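You operate a simulated robot arm through the tools that you are given. There is no shell and no other tool.

The job below is to be done with a simulated robot arm. You get a single attempt, and the scene is never put back.

TASK
Clamp the key in the vice, glue round its slot, then push in the plastic block with the same number.
Fine: round brush, runny glue from the warmer; brush back in its stand, warmer's lid shut, warmer off at the end. A coat counts when it lies all over at full strength: go over it till it gets no stronger.
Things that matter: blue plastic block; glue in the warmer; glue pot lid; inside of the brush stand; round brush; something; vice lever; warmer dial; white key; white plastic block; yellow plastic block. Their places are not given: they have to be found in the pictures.

Only the result counts: the job must be done as asked and must still hold three seconds after the hand-in. Knocking over, shifting, dropping, spilling or breaking anything else fails it. A push-on lid holds only when it is set on centred and level and pressed home; a screw cap is set on level and turned clockwise until tight.

THE ROBOT
A 5-joint arm with a two-finger parallel gripper, fixed in place. Base frame: the origin is at the foot of the arm, x ahead of it, y to its left, z up; the work surface is at about z = 0. Lengths are in cm, angles in rad, forces in N, time in s.
With the tool pointing down near the work surface it reaches from about 26 to 60 cm from the base axis. Its first joint turns from -1.152 to 1.152 rad. The tool tilts only in the upright plane through the base axis and itself; it spins freely about its own axis. Payload 1.57 kg.
The TCP is the grasp point between the finger pads, 3 cm short of the fingertips. In the tool frame z runs along the fingers and y along their closing line. The gripper opens to 8 cm. The fingers are 1.7 cm wide and 1.2 cm thick; the gripper's body (4 by 8.2 cm) begins 8 cm behind the TCP.
Orientation is told as [roll, pitch, yaw] about the base's x, y, z axes, in that order, counted from this pose: with the fingers straight down and closing along the base's y, the tool's x points along the base's -x, its y along +y and its z along -z.

THE INTERFACE
- The arm moves only by the tool servo_tool. Its argument "commands" is a list of rows, each an object of numbers (a shift or turn left out is 0, a gripper value left out holds the last): "dx", "dy", "dz": the shift along the tool's x, y, z in cm; "ax", "ay", "az": the turn, a rotation vector about the tool's x, y, z in degrees; "jaw": the closure in counts, from 0 (fully open) to 255 (shut). In form: [{"dx": .., "dy": .., "dz": .., "ax": .., "ay": .., "az": .., "jaw": ..}, ...]. A call has 1 to 20 rows; each row is the pose to reach, as a shift and turn from the pose commanded when the call began, along the tool's axes at that moment. A row lasts 0.2 s, in which the tool goes at most 5 cm and 0.15 rad; a call with a longer step from one row to the next is refused whole, and so is a gripper value outside its range. Where a pose cannot be reached the arm comes as near as it can. A force on the tool above 60 N (or 10 N above the force at the start of the call, whichever is more), or a blocked arm, ends the call early, and 0.2 s more pass. Each finger travels about 15.3 cm/s and halts on what it meets, pressing with about 22 N; the grip force reading is that of the motor and also rises with nothing between the fingers. The clock runs only during rows and for 0.2 s after the last one: add rows that repeat a pose to give the fingers time. It gives the time, the measured TCP pose, the force on the tool (base axes), the opening and the grip force at its end, in the units of the frame above (readings bear some noise), with the torque about the TCP (base axes, N m) and any sound that the robot's microphone picked up, and new pictures: "pictures" is both (left out), scene, wrist or none.
- Cameras (640 x 400 px; columns grow to the right, rows downward): "scene" is fixed at [5.21, 41.21, 51.85]; the picture's right is [-0.56, -0.83, 0.00], its down [-0.50, 0.34, -0.80] and it looks along [0.66, -0.44, -0.61] (base axes); focal length 214 px, centre (320, 200). "wrist" rides on the gripper at [7.2, -0.7, -12.2] in the tool frame; the picture's right is [0.09, 1.00, 0.00], its down [-0.84, 0.08, -0.54] and it looks along [-0.54, 0.05, 0.84] (tool axes); focal length 238 px, centre (320, 200).
- point_at(camera, pixels): for up to 12 pixels [column, row] of the newest picture of that camera ("zoom" is the newest enlarged one), the place [x, y, z] in the base frame of the surface seen there, good to about 0.2 cm. The clock stands still meanwhile.
- close_up(camera, box): a new picture of the part [left, top, right, bottom] of that camera's present view, enlarged. The clock stands still meanwhile.
- job_done(): hands the job in; it is judged then, once.

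Unless the task says otherwise, let go and move clear before handing in.

The tools are called after "Emit:" as a command line: name --argument value ..., lists and objects as JSON in quotes. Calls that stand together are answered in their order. servo_tool: Moves the arm, as the interface text tells. Its arguments: {"type":"object","properties":{"commands":{"type":"array","items":{"type":"object","properties":{"dx":{"type":"number"},"dy":{"type":"number"},"dz":{"type":"number"},"ax":{"type":"number"},"ay":{"type":"number"},"az":{"type":"number"},"jaw":{"type":"number"}}}},"pictures":{"type":"string","enum":["both","scene","wrist","none"]}},"required":["commands"]} The other tools are called the same way: point_at (camera, pixels) gives the place of the surface under pixels of a picture; close_up (camera, box) takes an enlarged picture of a part of a camera's view; job_done () hands the job in.

At the start:

```text
time_s: 0.0
eef_pos: [32.47, 6.67, 40.17]
ee_rot: [0.0, 0.001, 0.0]
force: [0.4, -0.3, 0.3]
moment: [0.01, -0.01, 0.0]
finger_gap: 8.02
grasp_force: 0.1
```

scene: 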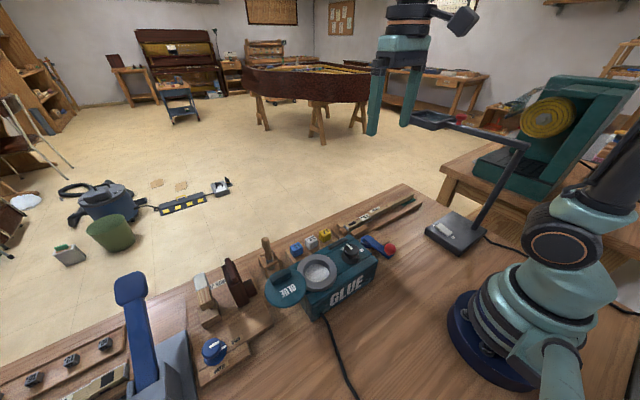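
wrist: 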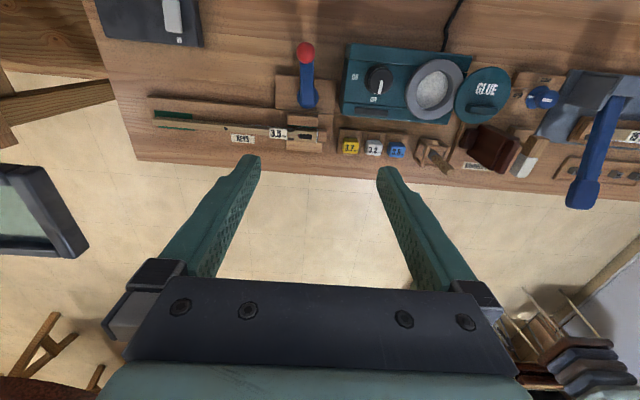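

The pictures show the bench with the glue warmer (scene ~340,275), blocks (~310,245), vice with red-knobbed lever (~385,245), and the brushes. I'll take close-ups to identify everything.

Emit:
close_up --camera "scene" --box '[240, 180, 440, 310]'

Emit:
close_up --camera "wrist" --box '[140, 30, 340, 160]'

Emit:
close_up --camera "wrist" --box '[320, 30, 480, 170]'

Emit:
close_up --camera "wrist" --box '[410, 50, 640, 220]'

Emit:
close_up --camera "scene" --box '[0, 230, 260, 400]'

```text
3.08 times, centred on (340, 245) of scene
```

zoom: 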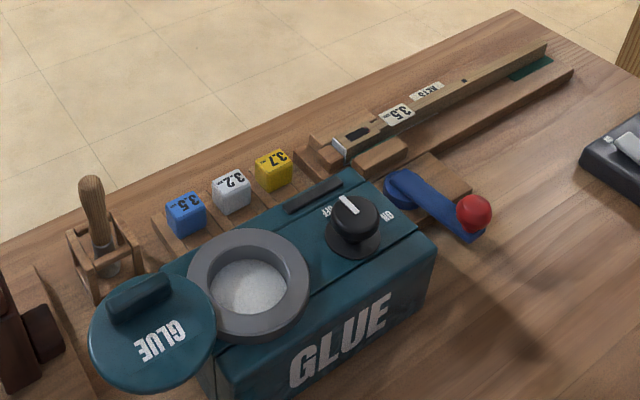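

```text
3.08 times, centred on (240, 95) of wrist
```

zoom: 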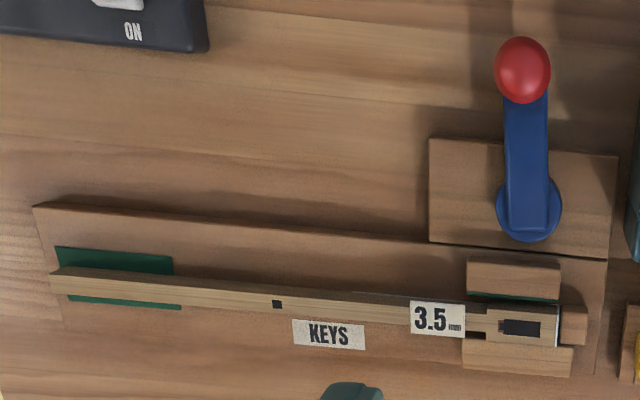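

```text
2.86 times, centred on (400, 100) of wrist
```

zoom: 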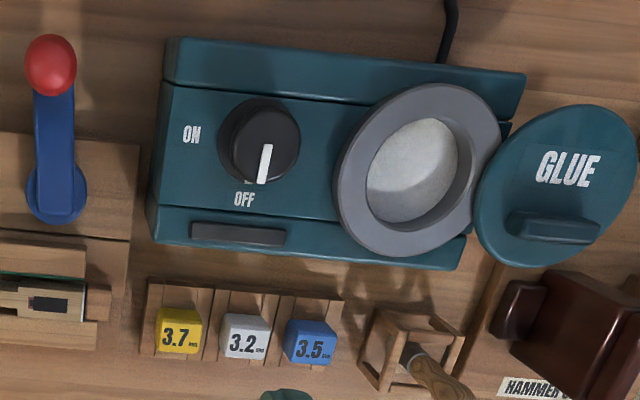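

```text
2.35 times, centred on (525, 135) of wrist
```

zoom: 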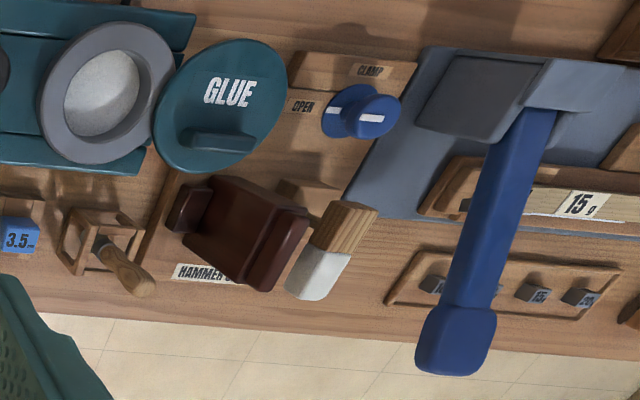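

```text
2.35 times, centred on (130, 315) of scene
```

zoom: 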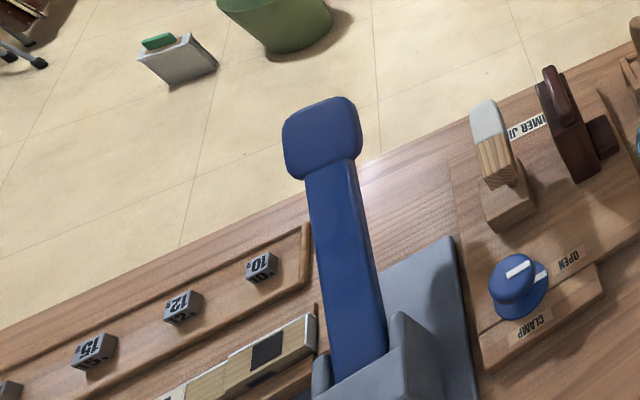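

The key reads 3.5 in both pictures, so the blue block (3.5) matches; the dial is at OFF and the glue looks grainy. Measuring places now.

Emit:
point_at --camera "wrist" --pixels '[[378, 80], [381, 88], [433, 90], [410, 88], [480, 95], [488, 110], [397, 150], [374, 149], [350, 148], [452, 163], [430, 160], [440, 150]]'

Emit:
point_at --camera "wrist" --pixels '[[305, 53], [307, 75], [309, 100], [303, 136], [300, 122], [300, 145], [277, 133], [227, 128], [160, 121], [314, 135], [345, 75], [345, 117]]'

Emit:
close_up --camera "scene" --box '[255, 220, 355, 300]'

Emit:
close_up --camera "scene" --box '[330, 190, 430, 260]'

```text
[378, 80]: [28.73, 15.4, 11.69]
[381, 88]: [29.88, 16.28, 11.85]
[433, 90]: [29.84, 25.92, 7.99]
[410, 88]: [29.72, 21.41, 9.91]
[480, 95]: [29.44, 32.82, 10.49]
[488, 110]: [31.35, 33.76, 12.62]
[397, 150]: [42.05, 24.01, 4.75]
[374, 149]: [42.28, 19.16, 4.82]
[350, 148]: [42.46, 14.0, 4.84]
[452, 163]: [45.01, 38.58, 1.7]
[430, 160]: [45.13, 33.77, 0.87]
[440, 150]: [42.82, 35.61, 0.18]
```

```text
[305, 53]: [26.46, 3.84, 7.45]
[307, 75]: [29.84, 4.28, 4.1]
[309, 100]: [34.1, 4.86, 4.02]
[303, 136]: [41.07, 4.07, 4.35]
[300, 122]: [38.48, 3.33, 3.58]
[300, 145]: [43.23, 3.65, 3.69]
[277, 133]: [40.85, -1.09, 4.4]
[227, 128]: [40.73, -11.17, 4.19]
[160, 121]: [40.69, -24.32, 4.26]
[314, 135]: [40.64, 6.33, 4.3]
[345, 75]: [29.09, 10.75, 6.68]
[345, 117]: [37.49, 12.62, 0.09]
```

```text
5.00 times, centred on (305, 260) of scene
```

zoom: 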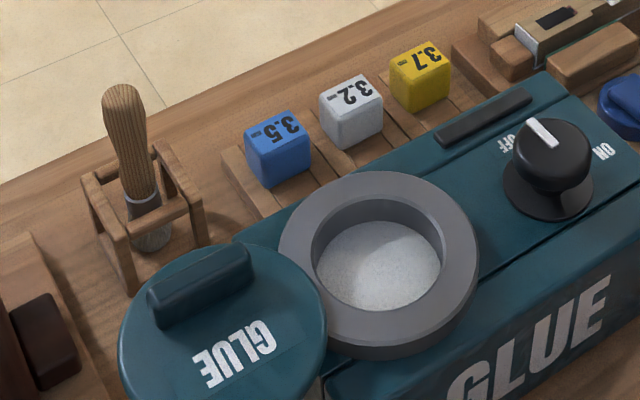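

```text
5.71 times, centred on (380, 225) of scene
```

zoom: 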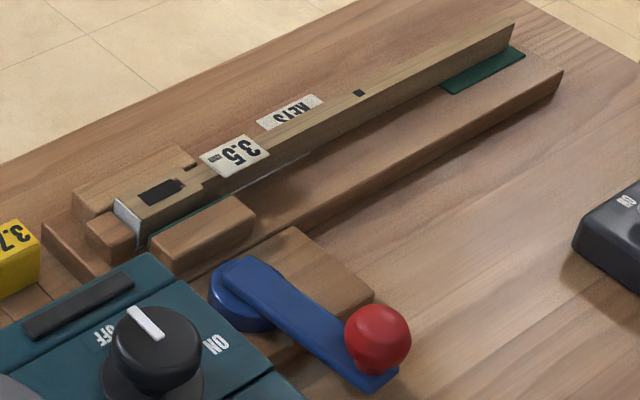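

Places are consistent: blue block near (42,24), dial at (29.7,16), lid at (30,33), brush near (44,37). I'll move over the middle of the bench for a closer look with the wrist camera.

Emit:
servo_tool --commands '[{"dy": 3.5, "dz": 3}, {"dy": 7, "dz": 6}, {"dy": 10.5, "dz": 9}, {"dy": 14, "dz": 12}, {"dy": 17, "dz": 15}, {"dy": 20, "dz": 17}, {"dy": 20, "dz": 17}]'

```text
time_s: 1.6
eef_pos: [32.37, 26.73, 23.16]
ee_rot: [0.0, -0.001, -0.001]
force: [0.6, 0.5, -0.5]
moment: [0.01, 0.02, 0.03]
finger_gap: 8.01
grasp_force: 0.2
```

scene: 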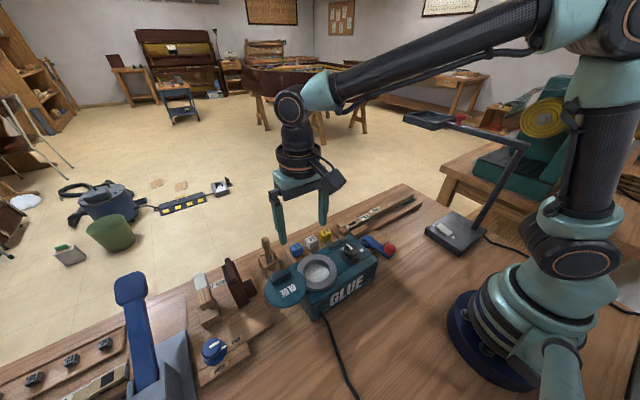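
wrist: 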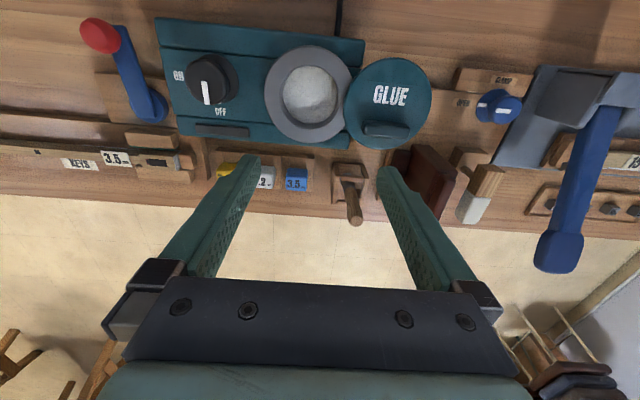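

Emit:
close_up --camera "wrist" --box '[250, 130, 410, 230]'

Emit:
close_up --camera "wrist" --box '[60, 10, 240, 190]'

Emit:
close_up --camera "wrist" --box '[240, 20, 450, 160]'

Emit:
point_at --camera "wrist" --pixels '[[354, 215], [351, 185], [336, 170], [365, 170], [340, 203], [363, 203], [310, 93], [275, 92], [350, 92], [430, 100], [385, 129], [390, 65]]'

Emit:
point_at --camera "wrist" --pixels '[[288, 170], [304, 170], [287, 178], [306, 178], [289, 189], [305, 189], [208, 70], [209, 100], [200, 85], [220, 85], [180, 75], [222, 112]]'

```text
4.00 times, centred on (330, 180) of wrist
```

zoom: 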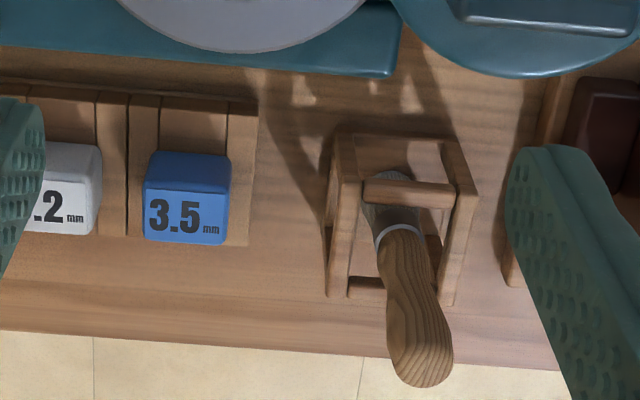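

```text
2.22 times, centred on (150, 100) of wrist
```

zoom: 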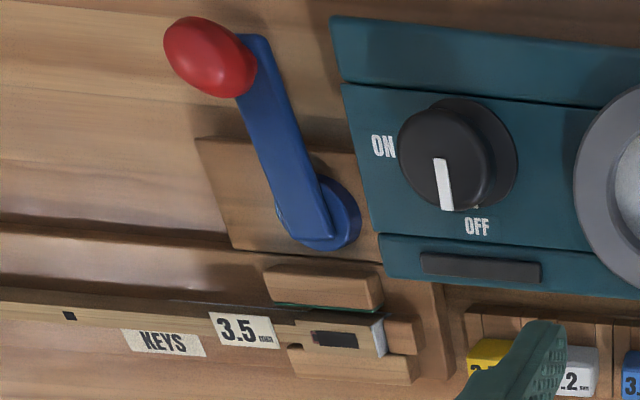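

```text
2.86 times, centred on (345, 90) of wrist
```

zoom: 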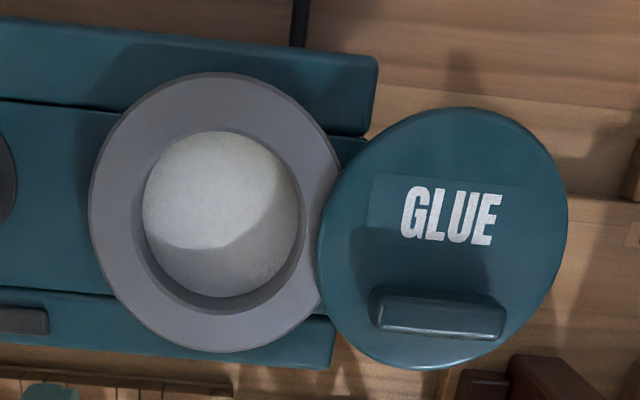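

```text
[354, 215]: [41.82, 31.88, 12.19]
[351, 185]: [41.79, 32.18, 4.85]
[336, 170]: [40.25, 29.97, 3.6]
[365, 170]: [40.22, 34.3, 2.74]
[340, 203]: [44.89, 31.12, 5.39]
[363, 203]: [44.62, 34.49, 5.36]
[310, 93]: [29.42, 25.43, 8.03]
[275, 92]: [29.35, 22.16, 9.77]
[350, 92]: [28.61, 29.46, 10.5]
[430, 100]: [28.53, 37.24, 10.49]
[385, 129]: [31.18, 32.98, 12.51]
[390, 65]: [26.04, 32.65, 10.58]
```

```text
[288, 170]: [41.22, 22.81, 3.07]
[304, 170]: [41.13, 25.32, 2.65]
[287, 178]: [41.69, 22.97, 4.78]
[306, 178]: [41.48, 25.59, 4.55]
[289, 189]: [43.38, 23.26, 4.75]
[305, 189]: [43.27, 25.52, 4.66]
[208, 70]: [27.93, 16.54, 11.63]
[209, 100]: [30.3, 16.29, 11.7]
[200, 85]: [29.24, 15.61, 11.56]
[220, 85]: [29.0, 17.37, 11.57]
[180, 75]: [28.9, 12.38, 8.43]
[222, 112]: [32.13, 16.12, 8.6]
```

The brush stands upright in its stand (handle top at pixel 354,215 → (41.8,31.9,12.2)), lid sits beside the pot at z≈10.5. I'll pin down the dial centre, then turn it on first so that the glue warms up.

Emit:
point_at --camera "wrist" --pixels '[[190, 80], [223, 80], [206, 60], [206, 101], [196, 70], [216, 70], [206, 82], [232, 60], [238, 75], [222, 100], [250, 80], [270, 75]]'

Emit:
close_up --camera "wrist" --box '[160, 40, 260, 120]'

```text
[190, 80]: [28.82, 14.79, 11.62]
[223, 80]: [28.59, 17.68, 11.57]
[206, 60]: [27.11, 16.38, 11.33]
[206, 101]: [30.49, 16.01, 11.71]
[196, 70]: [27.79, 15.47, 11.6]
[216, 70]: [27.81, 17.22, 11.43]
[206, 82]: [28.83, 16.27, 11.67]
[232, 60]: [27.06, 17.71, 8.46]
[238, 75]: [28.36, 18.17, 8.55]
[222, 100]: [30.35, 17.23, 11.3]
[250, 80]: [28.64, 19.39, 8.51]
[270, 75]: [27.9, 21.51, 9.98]
```

```text
5.00 times, centred on (210, 80) of wrist
```

zoom: 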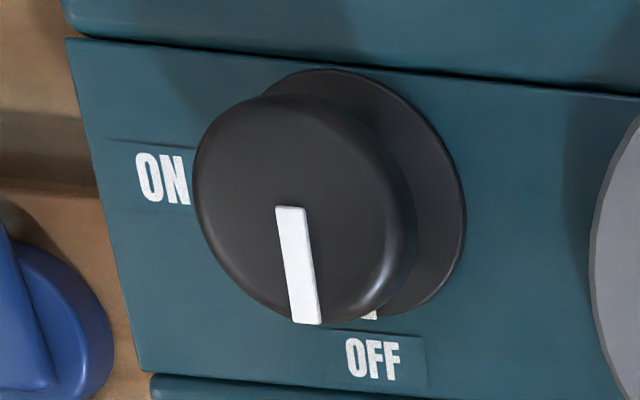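

Dial centre is about (28.8, 16.3), top z 11.6, radius 1.7, pointer towards +x (OFF). I'll go above it with the jaws partly closed.

Emit:
servo_tool --commands '[{"dx": 1.2, "dy": -3.5, "jaw": 80}, {"dx": 2.4, "dy": -7, "dz": 1}, {"dx": 3.57, "dy": -10.43, "dz": 3}, {"dx": 3.57, "dy": -10.43, "dz": 6}, {"dx": 3.57, "dy": -10.43, "dz": 6}]'

```text
time_s: 2.8
eef_pos: [28.92, 16.42, 17.14]
ee_rot: [0.001, 0.0, 0.0]
force: [0.1, 0.5, 0.4]
moment: [0.02, 0.0, -0.03]
finger_gap: 5.49
grasp_force: 0.1
```

scene: 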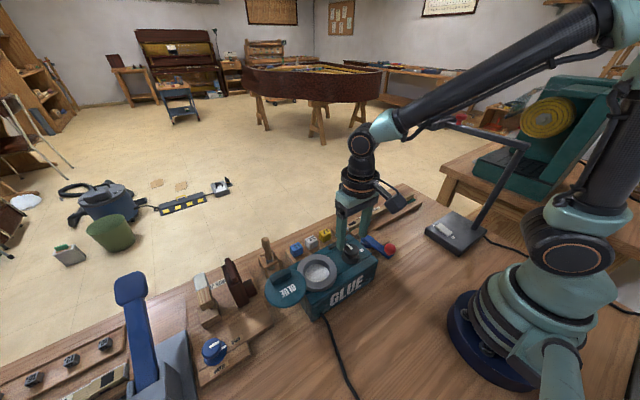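
wrist: 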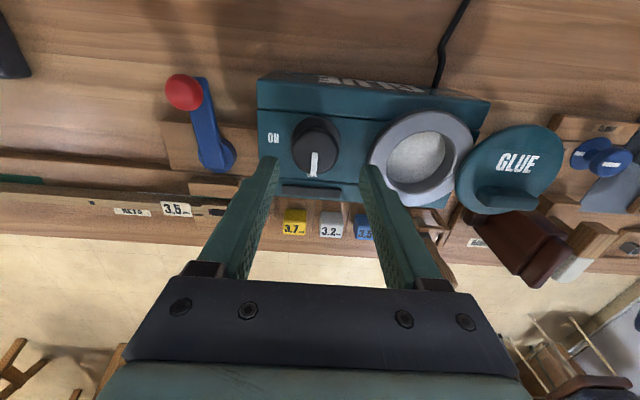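

The dial shows at pixel (316,143) between the fingers. I'll re-check its centre from here.

Emit:
point_at --camera "wrist" --pixels '[[316, 125], [316, 145], [314, 170], [295, 148], [337, 148], [250, 150], [380, 150]]'

Emit:
close_up --camera "wrist" --box '[240, 90, 400, 210]'

```text
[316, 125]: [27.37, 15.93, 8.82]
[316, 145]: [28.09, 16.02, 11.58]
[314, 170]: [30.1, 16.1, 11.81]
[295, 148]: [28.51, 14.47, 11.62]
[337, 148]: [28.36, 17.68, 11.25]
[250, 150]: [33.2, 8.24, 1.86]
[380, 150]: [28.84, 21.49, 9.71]
```

```text
3.33 times, centred on (320, 150) of wrist
```

zoom: 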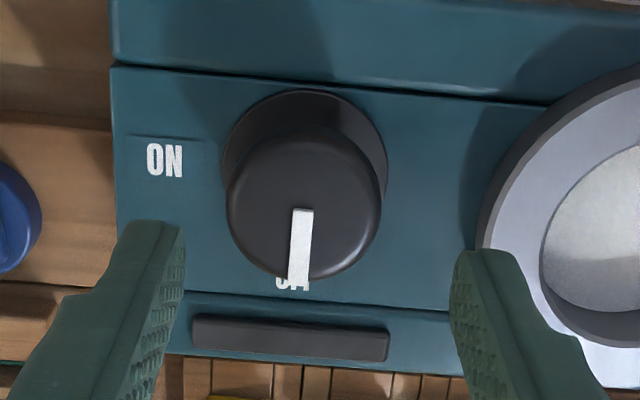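

Knob centre refined to (28.7,16.1). Descending and gripping it.

Emit:
servo_tool --commands '[{"dx": 0.2, "dy": -0.3, "dz": 2}, {"dx": 0.2, "dy": -0.3, "dz": 4}, {"dx": 0.2, "dy": -0.3, "dz": 5}, {"dx": 0.2, "dy": -0.3, "dz": 5, "jaw": 255}, {"dx": 0.2, "dy": -0.3, "dz": 5, "jaw": 255}, {"dx": 0.2, "dy": -0.3, "dz": 5, "jaw": 255}]' --pictures "wrist"

```text
time_s: 4.2
eef_pos: [28.8, 15.94, 12.18]
ee_rot: [0.001, 0.003, -0.002]
force: [-2.7, -16.0, 16.9]
moment: [-0.3, 0.01, -0.05]
finger_gap: 3.74
grasp_force: 43.7
```

wrist: 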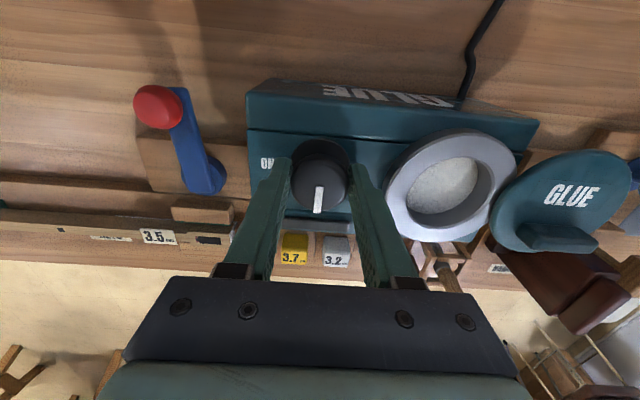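

The knob is gripped (gap 3.74) but with side force −16 N in y and 17 N up, so I'll relax by shifting a little towards −y and up.

Emit:
servo_tool --commands '[{"dy": -0.2, "dz": -0.2}, {"dy": -0.25, "dz": -0.25}]' --pictures "none"

```text
time_s: 4.8
eef_pos: [28.68, 16.1, 12.51]
ee_rot: [0.003, -0.004, 0.006]
force: [-1.4, 42.7, -40.3]
moment: [0.41, 0.14, 0.12]
finger_gap: 3.78
grasp_force: 43.8
```

Overshot (now +43 N y, −40 N z), so about 70% of that shift goes back.

Emit:
servo_tool --commands '[{"dy": 0.18, "dz": 0.18}, {"dy": 0.18, "dz": 0.18}]' --pictures "none"

```text
time_s: 5.4
eef_pos: [28.84, 16.07, 12.5]
ee_rot: [0.0, 0.001, 0.0]
force: [-19.3, 21.7, 18.8]
moment: [0.48, -0.11, 0.07]
finger_gap: 3.74
grasp_force: 43.5
```

Forces are moderate (~20 N). Turning the dial clockwise (seen from above) towards ON.

Emit:
servo_tool --commands '[{"az": 6, "dz": -0.1}, {"az": 14, "dz": -0.2}, {"az": 22, "dz": -0.2}, {"az": 30, "dz": -0.2}]' --pictures "wrist"

```text
time_s: 6.4
eef_pos: [28.91, 15.99, 12.54]
ee_rot: [0.005, -0.006, -0.524]
force: [4.8, 41.2, -34.4]
moment: [0.49, 0.27, 0.05]
finger_gap: 3.76
grasp_force: 43.6
```

wrist: 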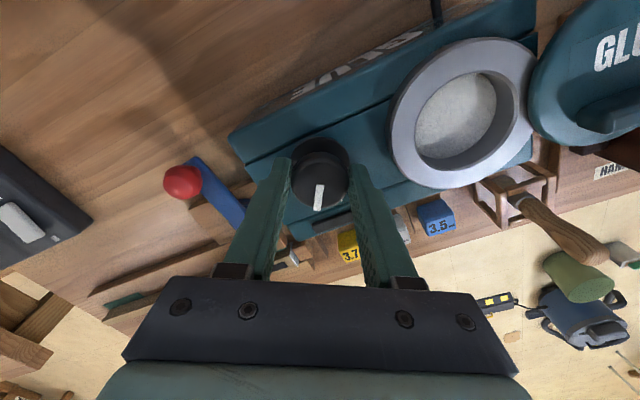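

Dial turns with the hand (yaw −0.52, pointer still in line with the jaws). Continuing, easing the force a little.

Emit:
servo_tool --commands '[{"az": 4, "dz": 0.12, "dx": 0.05, "dy": 0.09}, {"az": 12, "dz": 0.12, "dx": 0.05, "dy": 0.09}, {"az": 20, "dz": 0.12, "dx": 0.05, "dy": 0.09}, {"az": 28, "dz": 0.12, "dx": 0.05, "dy": 0.09}, {"az": 36, "dz": 0.12, "dx": 0.05, "dy": 0.09}, {"az": 44, "dz": 0.12, "dx": 0.05, "dy": 0.09}, {"az": 50, "dz": 0.12, "dx": 0.05, "dy": 0.09}]' --pictures "wrist"

```text
time_s: 8.0
eef_pos: [29.0, 16.13, 12.39]
ee_rot: [0.007, 0.004, -1.401]
force: [7.1, 23.2, 3.7]
moment: [0.54, -0.25, 0.04]
finger_gap: 3.73
grasp_force: 43.3
```

wrist: 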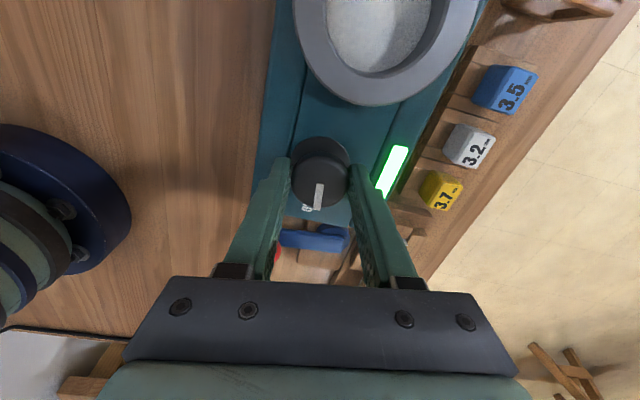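

A green light has come on in the warmer (pixel 392,170) and the pointer is at ON. Letting go and lifting.

Emit:
servo_tool --commands '[{"jaw": 80}, {"jaw": 80}, {"dz": -3, "jaw": 80}, {"dz": -7}, {"dz": -10}, {"dz": -10, "az": -8}, {"dz": -10, "az": -16}, {"dz": -10, "az": -24}, {"dz": -10, "az": -32}, {"dz": -10, "az": -40}, {"dz": -10, "az": -48}, {"dz": -10, "az": -56}, {"dz": -10, "az": -64}, {"dz": -10, "az": -72}, {"dz": -10, "az": -80}]'

```text
time_s: 11.2
eef_pos: [28.66, 16.02, 22.52]
ee_rot: [-0.001, 0.0, 0.002]
force: [0.1, 0.6, 0.9]
moment: [0.0, -0.03, 0.05]
finger_gap: 5.5
grasp_force: 0.0
```

scene: 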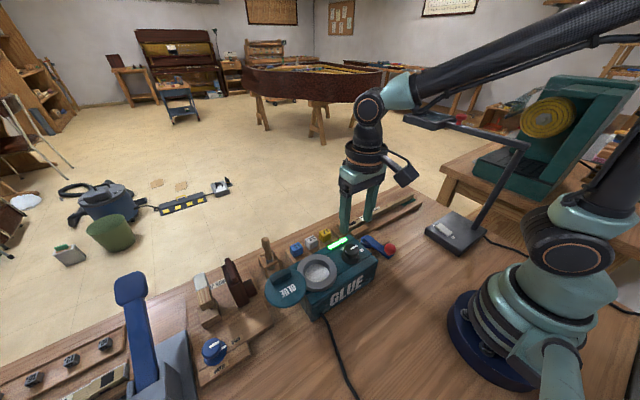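
wrist: 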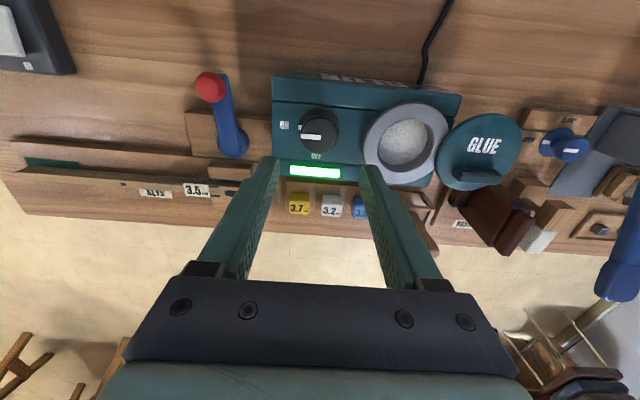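

The dial points to ON and the light is green. Now a closer look at the vice and lever.

Emit:
servo_tool --commands '[{"dy": -4}, {"dy": -8, "dx": 1}, {"dy": -12, "dx": 1}, {"dy": -12, "dx": 1}]' --pictures "wrist"

Emit:
close_up --camera "wrist" --box '[220, 40, 400, 190]'

Emit:
close_up --camera "scene" --box '[330, 200, 430, 270]'

```text
time_s: 12.2
eef_pos: [27.56, 3.86, 22.39]
ee_rot: [0.0, 0.0, -0.001]
force: [1.0, 0.3, -0.5]
moment: [0.04, 0.01, 0.0]
finger_gap: 5.48
grasp_force: 0.0
```

wrist: 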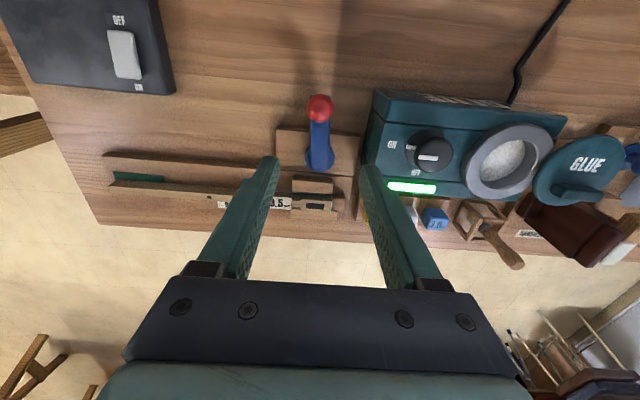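

```text
2.67 times, centred on (310, 115) of wrist
```

zoom: 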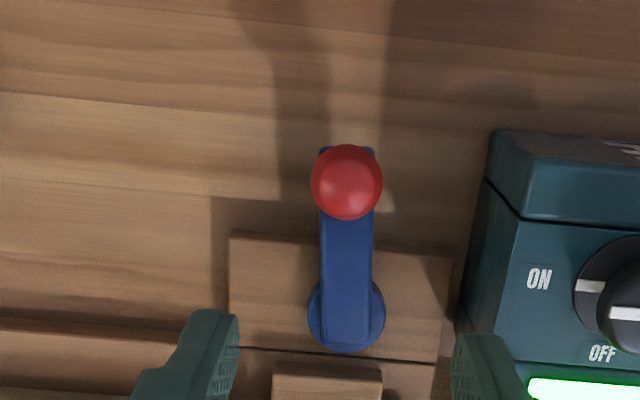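

```text
5.71 times, centred on (380, 235) of scene
```

zoom: 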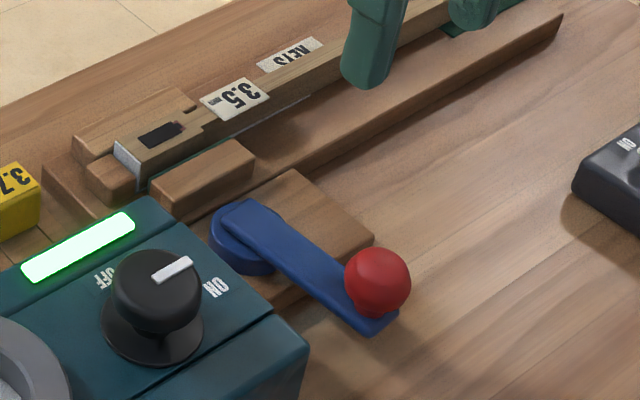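

Emit:
point_at --camera "wrist" --pixels '[[320, 107], [320, 97], [311, 107], [329, 107], [320, 135], [320, 158], [312, 165], [330, 165], [313, 206], [300, 206], [313, 186], [335, 206]]'

Emit:
close_up --camera "wrist" --box '[260, 160, 380, 240]'

```text
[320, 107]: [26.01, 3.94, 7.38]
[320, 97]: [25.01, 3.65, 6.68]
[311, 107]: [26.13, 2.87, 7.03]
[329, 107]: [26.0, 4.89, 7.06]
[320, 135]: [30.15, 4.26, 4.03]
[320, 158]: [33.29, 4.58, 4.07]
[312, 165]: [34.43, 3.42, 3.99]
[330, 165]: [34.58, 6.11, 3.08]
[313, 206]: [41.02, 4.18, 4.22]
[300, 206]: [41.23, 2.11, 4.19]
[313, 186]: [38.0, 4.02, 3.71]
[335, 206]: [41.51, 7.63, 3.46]
```

```text
5.00 times, centred on (320, 200) of wrist
```

zoom: 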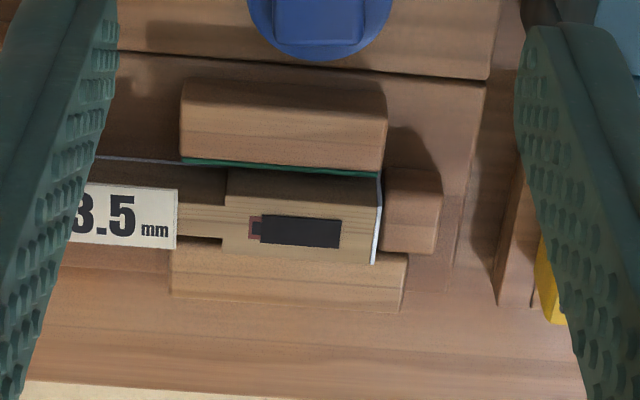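

The lever's knob is at (26,3.9,6.3) with pivot near (33.5,4.7); only the −y side is free of the warmer. I'll lower the jaws around the knob like a cage.

Emit:
servo_tool --commands '[{"dx": 0.8, "dz": 3.5, "jaw": 135}, {"dx": 1.5, "dz": 7}, {"dx": 1.5, "dz": 10}, {"dx": 1.5, "dz": 12.5}, {"dx": 1.5, "dz": 14.4}, {"dx": 1.5, "dz": 14.4}]'

```text
time_s: 13.6
eef_pos: [26.15, 4.01, 8.01]
ee_rot: [0.001, 0.0, 0.0]
force: [-0.4, 0.4, 0.3]
moment: [0.01, 0.04, -0.01]
finger_gap: 3.76
grasp_force: 0.1
```

scene: 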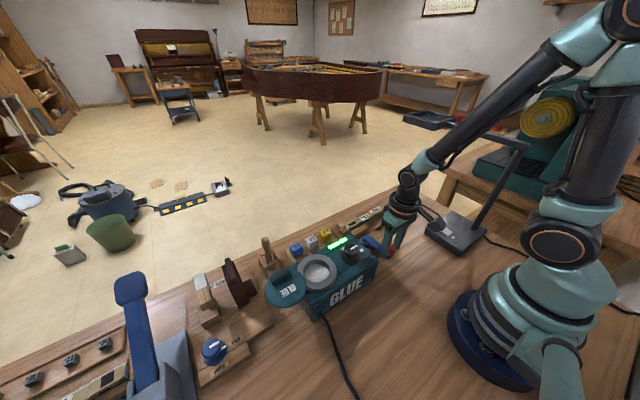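
wrist: 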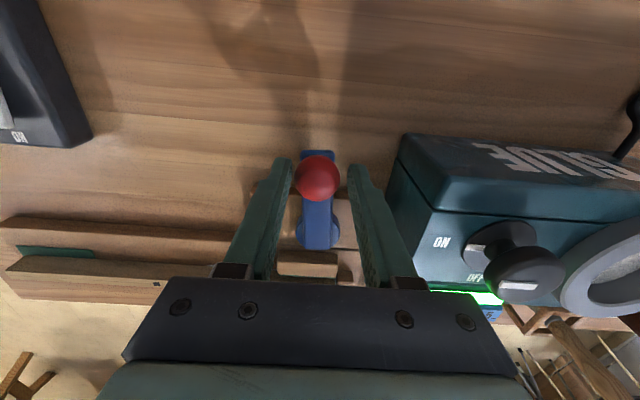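

The knob sits between the jaws (pixel 318,178). Sweeping it a first 25° or so towards −y to see whether the vice closes.

Emit:
servo_tool --commands '[{"dx": -0.1, "dy": -0.6, "az": -4}, {"dx": -0.23, "dy": -1.23, "az": -8}, {"dx": -0.45, "dy": -1.85, "az": -14}, {"dx": -0.67, "dy": -2.46, "az": -19}, {"dx": -1.0, "dy": -3.05, "az": -24}, {"dx": -1.33, "dy": -3.59, "az": -29}]' --pictures "both"

Emit:
close_up --camera "scene" --box '[330, 200, 430, 270]'

```text
time_s: 15.0
eef_pos: [27.42, 0.41, 7.97]
ee_rot: [-0.001, 0.001, 0.508]
force: [0.2, -0.4, -0.8]
moment: [0.03, 0.01, 0.0]
finger_gap: 3.8
grasp_force: 0.3
```

scene: 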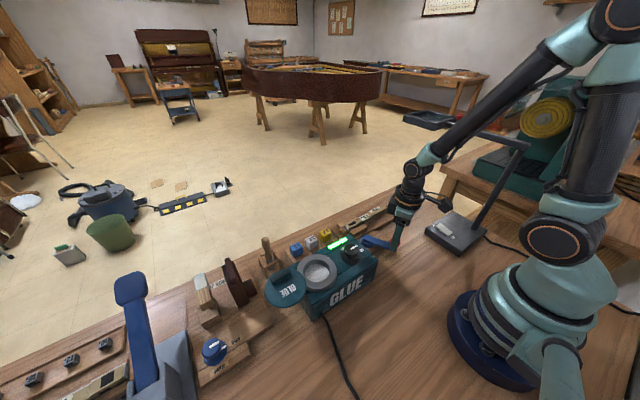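
wrist: 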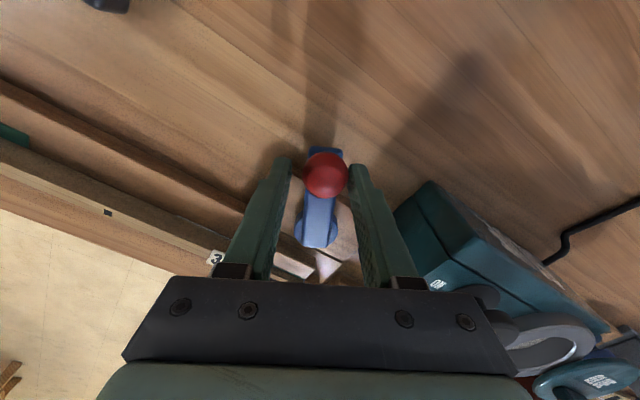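

```text
5.71 times, centred on (380, 235) of scene
```

zoom: 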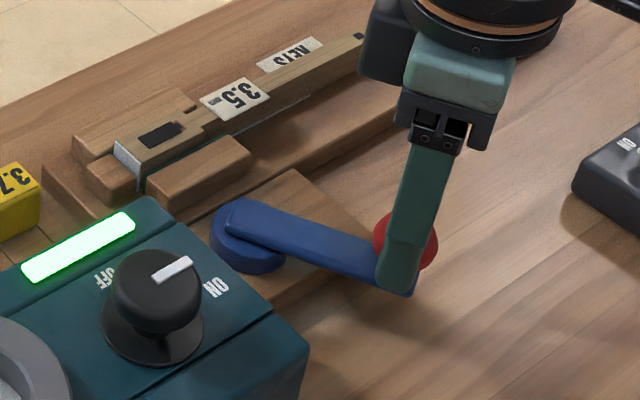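

The jaw moves towards the key as the lever swings to −y, so the direction is right. Continuing the arc until it resists.

Emit:
servo_tool --commands '[{"dx": -0.04, "dy": -0.78, "az": -6}, {"dx": -0.16, "dy": -1.56, "az": -12}, {"dx": -0.37, "dy": -2.32, "az": -18}, {"dx": -0.65, "dy": -3.05, "az": -24}, {"dx": -1.0, "dy": -3.75, "az": -30}, {"dx": -1.43, "dy": -4.41, "az": -36}, {"dx": -1.43, "dy": -4.41, "az": -36}]'

Emit:
close_up --camera "scene" --box '[330, 200, 430, 270]'

```text
time_s: 16.6
eef_pos: [30.98, -2.76, 8.07]
ee_rot: [-0.001, -0.002, 1.138]
force: [0.0, 0.5, -0.2]
moment: [-0.01, -0.01, -0.04]
finger_gap: 3.77
grasp_force: 0.1
```

scene: 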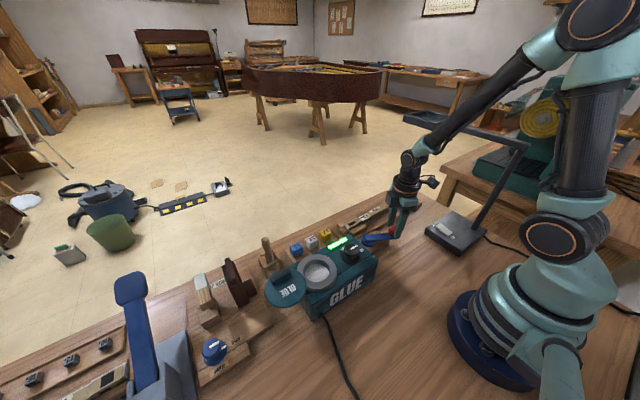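
wrist: 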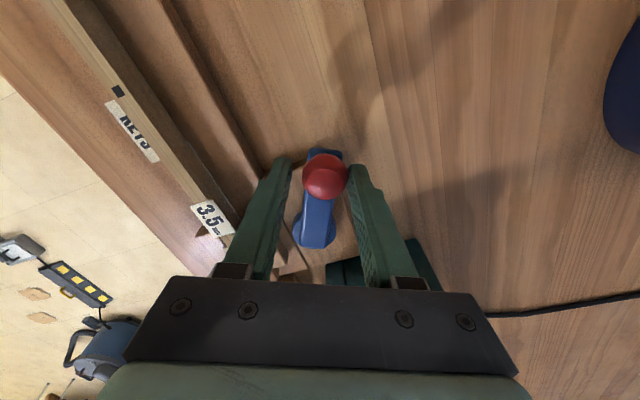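

```text
5.71 times, centred on (380, 235) of scene
```

zoom: 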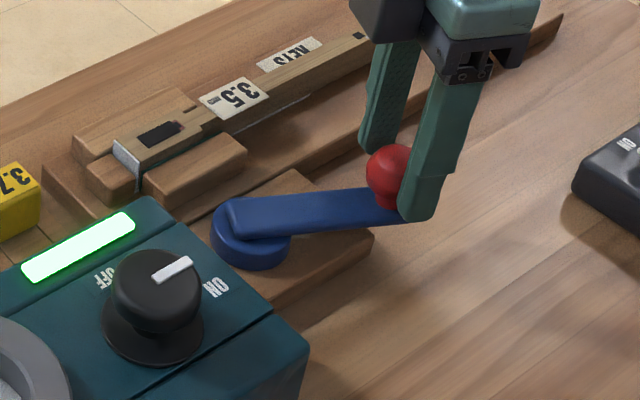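

The gap to the key is nearly closed. Continuing with the arc.

Emit:
servo_tool --commands '[{"dx": -0.02, "dy": -0.39, "az": -3}, {"dx": -0.04, "dy": -0.78, "az": -6}, {"dx": -0.09, "dy": -1.17, "az": -9}, {"dx": -0.16, "dy": -1.56, "az": -12}, {"dx": -0.25, "dy": -1.94, "az": -15}, {"dx": -0.37, "dy": -2.32, "az": -18}, {"dx": -0.5, "dy": -2.69, "az": -21}, {"dx": -0.65, "dy": -3.05, "az": -24}]'

Emit:
close_up --camera "scene" --box '[330, 200, 430, 270]'

```text
time_s: 18.4
eef_pos: [33.99, -3.45, 7.96]
ee_rot: [0.003, 0.0, 1.555]
force: [-1.0, -1.0, -0.2]
moment: [-0.02, 0.01, -0.02]
finger_gap: 3.85
grasp_force: 0.6
```

scene: 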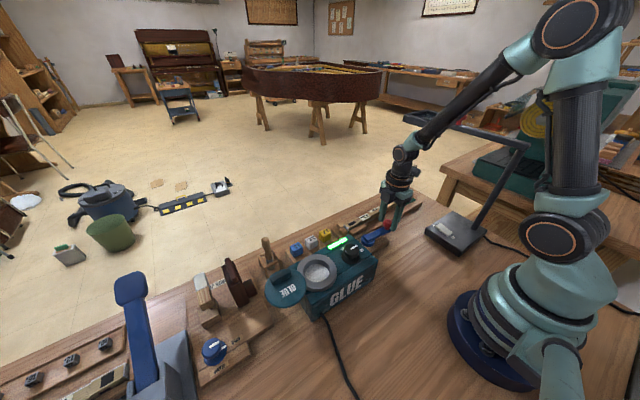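
wrist: 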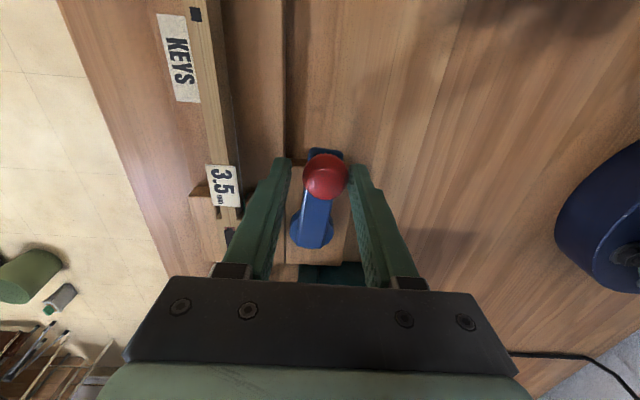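

```text
5.71 times, centred on (380, 235) of scene
```

zoom: 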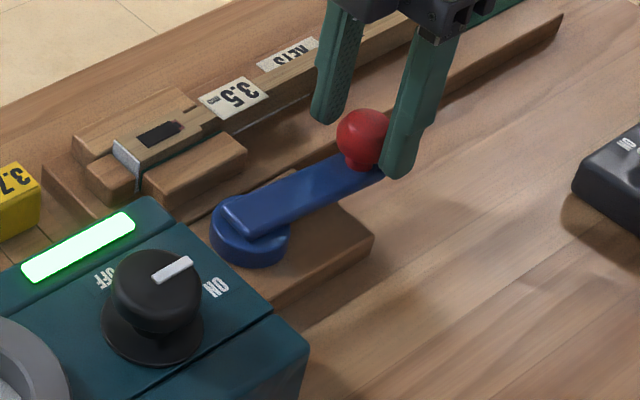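

Hardly any resistance yet at ~85°. I'll check the rail's height and look at the jaw gap before going on.

Emit:
close_up --camera "scene" --box '[340, 215, 390, 245]'

Emit:
point_at --camera "wrist" --pixels '[[280, 60], [250, 100], [220, 100], [325, 178], [312, 235], [325, 155]]'

```text
12.80 times, centred on (365, 230) of scene
```

zoom: 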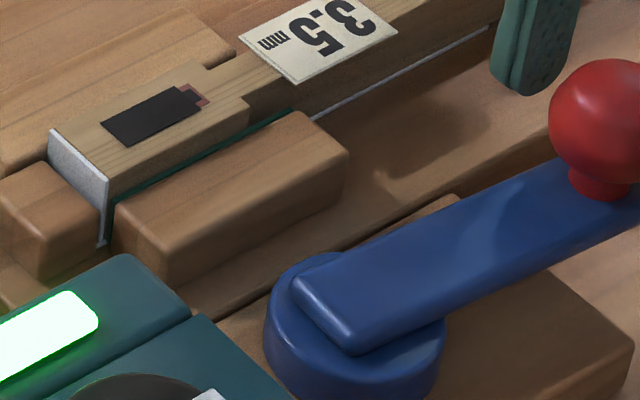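

```text
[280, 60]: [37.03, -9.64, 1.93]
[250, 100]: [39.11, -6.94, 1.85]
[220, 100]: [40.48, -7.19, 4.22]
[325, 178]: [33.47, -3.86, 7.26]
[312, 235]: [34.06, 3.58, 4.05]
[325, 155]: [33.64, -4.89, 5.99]
```

The felted jaw now appears to touch the key (zoom 230,160). I'll press further until the lever stops.

Emit:
servo_tool --commands '[{"dx": -0.02, "dy": -0.39, "az": -3}, {"dx": -0.04, "dy": -0.78, "az": -6}, {"dx": -0.09, "dy": -1.17, "az": -9}, {"dx": -0.16, "dy": -1.56, "az": -12}]'

Emit:
close_up --camera "scene" --box '[330, 200, 430, 270]'

```text
time_s: 19.4
eef_pos: [34.99, -3.2, 7.91]
ee_rot: [0.016, -0.005, 1.764]
force: [-24.9, 5.7, 0.1]
moment: [0.14, 0.47, -0.25]
finger_gap: 5.86
grasp_force: 11.7
```

scene: 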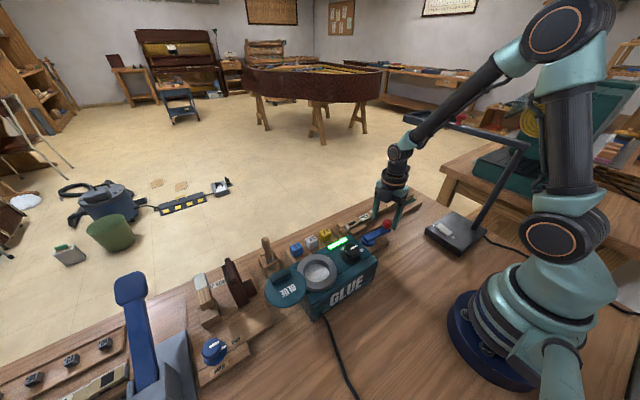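
wrist: 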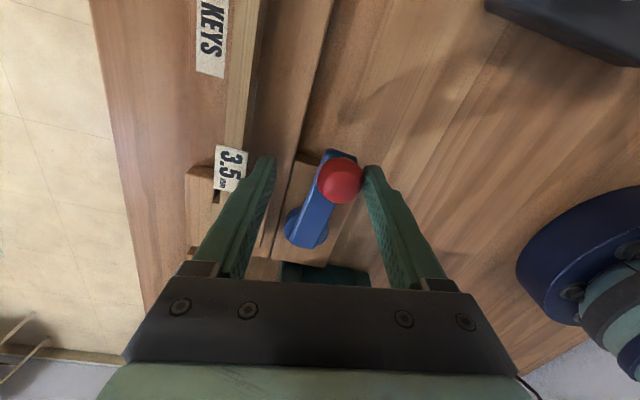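

```text
5.71 times, centred on (380, 235) of scene
```

zoom: 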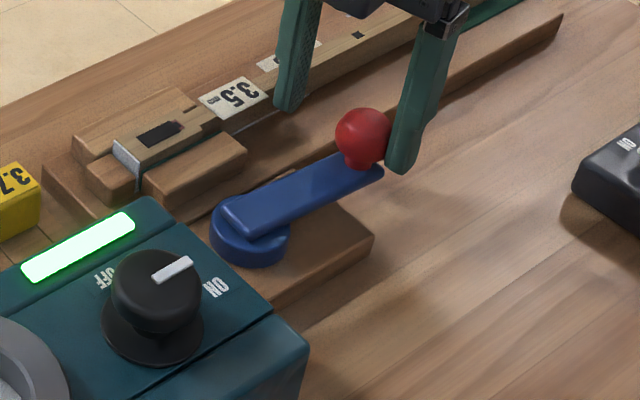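

The lever hit its stop at about 88° (25 N, it moved no more), so the key is clamped. Backing off slightly and lifting clear.

Emit:
servo_tool --commands '[{"dy": 0.6}, {"dy": 1.2, "jaw": 120}, {"dy": 1.2, "dz": -3}, {"dy": 1.2, "dz": -7}, {"dy": 1.2, "dz": -11}, {"dy": 1.2, "dz": -15, "az": 8}, {"dy": 1.2, "dz": -15, "az": 16}, {"dy": 1.2, "dz": -15, "az": 24}, {"dy": 1.2, "dz": -15, "az": 32}, {"dy": 1.2, "dz": -15, "az": 40}, {"dy": 1.2, "dz": -15, "az": 48}, {"dy": 1.2, "dz": -15, "az": 56}, {"dy": 1.2, "dz": -15, "az": 64}, {"dy": 1.2, "dz": -15, "az": 72}, {"dy": 1.2, "dz": -15, "az": 80}, {"dy": 1.2, "dz": -15, "az": 88}, {"dy": 1.2, "dz": -15, "az": 96}, {"dy": 1.2, "dz": -15, "az": 101.1}, {"dy": 1.2, "dz": -15, "az": 101.1}]'

Emit:
close_up --camera "scene" --box '[330, 200, 430, 270]'

Emit:
close_up --camera "scene" --box '[255, 230, 355, 310]'

```text
time_s: 23.4
eef_pos: [34.47, -3.46, 22.89]
ee_rot: [0.0, -0.001, -0.005]
force: [0.1, -0.5, 0.9]
moment: [0.01, 0.01, 0.0]
finger_gap: 4.23
grasp_force: 0.1
```

scene: 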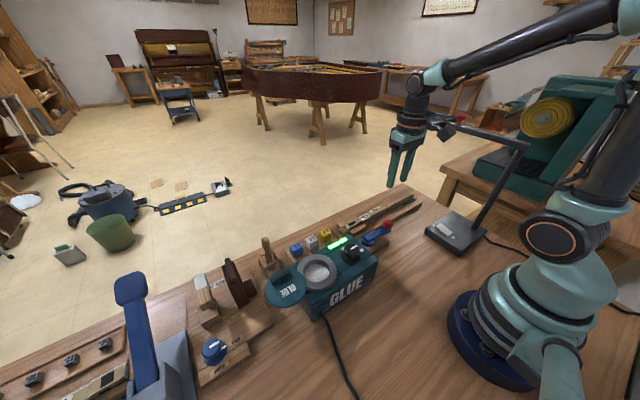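
wrist: 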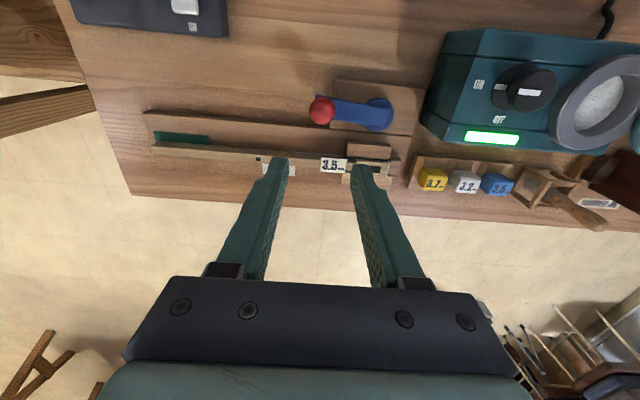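

```text
5.71 times, centred on (380, 235) of scene
```

zoom: 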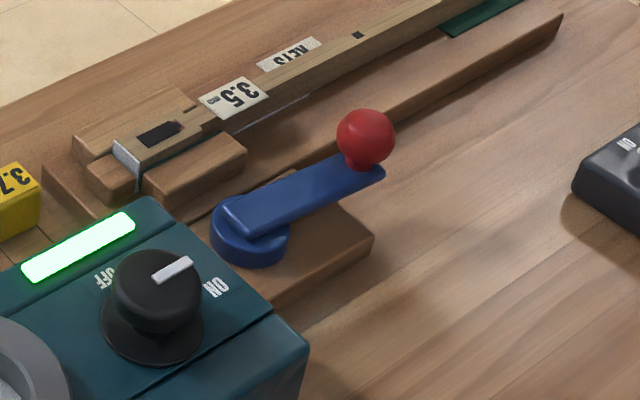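

```text
5.00 times, centred on (305, 270) of scene
```

zoom: 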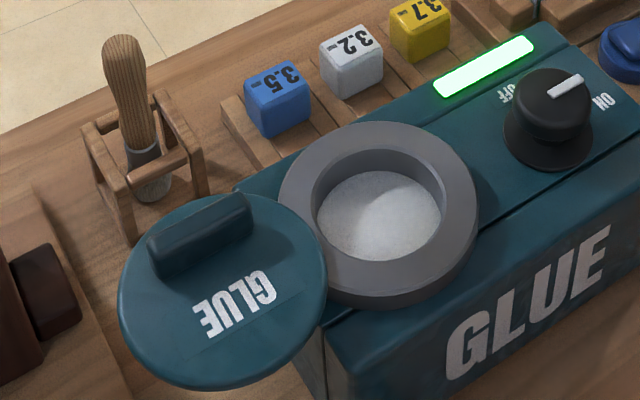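

The lever stayed put and the jaw stays on the key; the glue still looks grainy, so it needs time. Meanwhile I move to look at the brush closely.

Emit:
servo_tool --commands '[{"dy": 4.5}, {"dy": 9}, {"dy": 13.5}, {"dy": 18}, {"dy": 22.5}, {"dy": 27}, {"dy": 31.5}, {"dx": -1, "dy": 35, "dz": 2}, {"dx": -1, "dy": 35.5, "dz": 3}, {"dx": -1, "dy": 35.5, "dz": 3}]'

Emit:
close_up --camera "wrist" --box '[240, 100, 400, 260]'

```text
time_s: 25.6
eef_pos: [35.33, 32.21, 20.0]
ee_rot: [-0.001, 0.0, -0.002]
force: [0.2, 0.9, -0.6]
moment: [-0.01, -0.01, -0.02]
finger_gap: 4.21
grasp_force: 0.1
```

scene: 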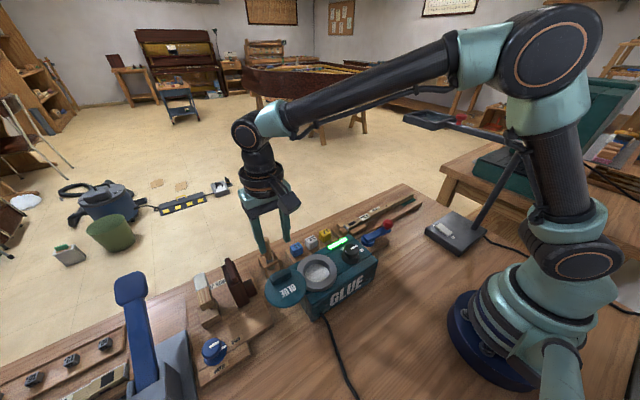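
wrist: 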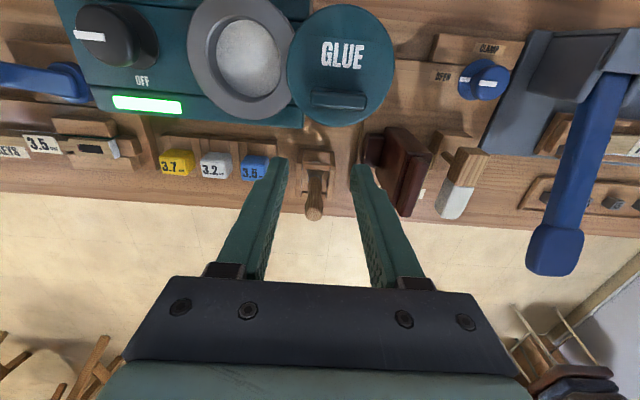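

```text
2.50 times, centred on (320, 180) of wrist
```

zoom: 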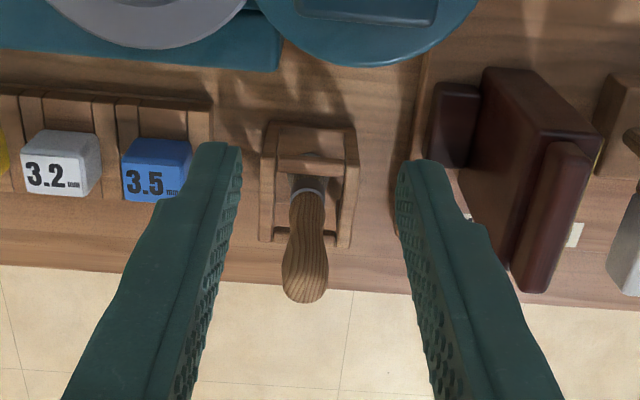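

Emit:
close_up --camera "wrist" --box '[290, 140, 346, 226]'

Emit:
point_at --camera "wrist" --pixels '[[315, 214], [309, 205], [320, 205], [314, 205], [315, 195], [315, 186], [315, 180], [316, 172], [302, 160], [333, 160], [303, 195], [330, 195]]'

Emit:
point_at --camera "scene" --pixels '[[266, 240], [266, 244], [267, 250], [268, 256], [270, 261], [274, 272]]'

```text
4.65 times, centred on (318, 183) of wrist
```

zoom: 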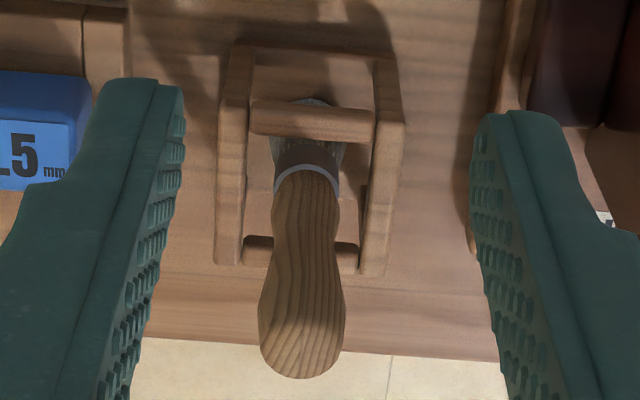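

```text
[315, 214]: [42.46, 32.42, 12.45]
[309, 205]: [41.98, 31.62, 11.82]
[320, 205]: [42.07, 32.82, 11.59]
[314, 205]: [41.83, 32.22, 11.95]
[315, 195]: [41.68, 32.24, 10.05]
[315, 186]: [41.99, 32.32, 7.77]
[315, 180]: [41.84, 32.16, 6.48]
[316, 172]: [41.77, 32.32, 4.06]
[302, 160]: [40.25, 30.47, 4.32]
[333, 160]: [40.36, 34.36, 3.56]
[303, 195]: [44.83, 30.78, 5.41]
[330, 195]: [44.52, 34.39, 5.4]
```

```text
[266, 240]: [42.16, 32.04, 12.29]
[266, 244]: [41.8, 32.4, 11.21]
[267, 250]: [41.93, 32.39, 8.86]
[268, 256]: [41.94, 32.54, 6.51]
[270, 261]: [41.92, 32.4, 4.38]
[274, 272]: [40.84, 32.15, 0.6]
```

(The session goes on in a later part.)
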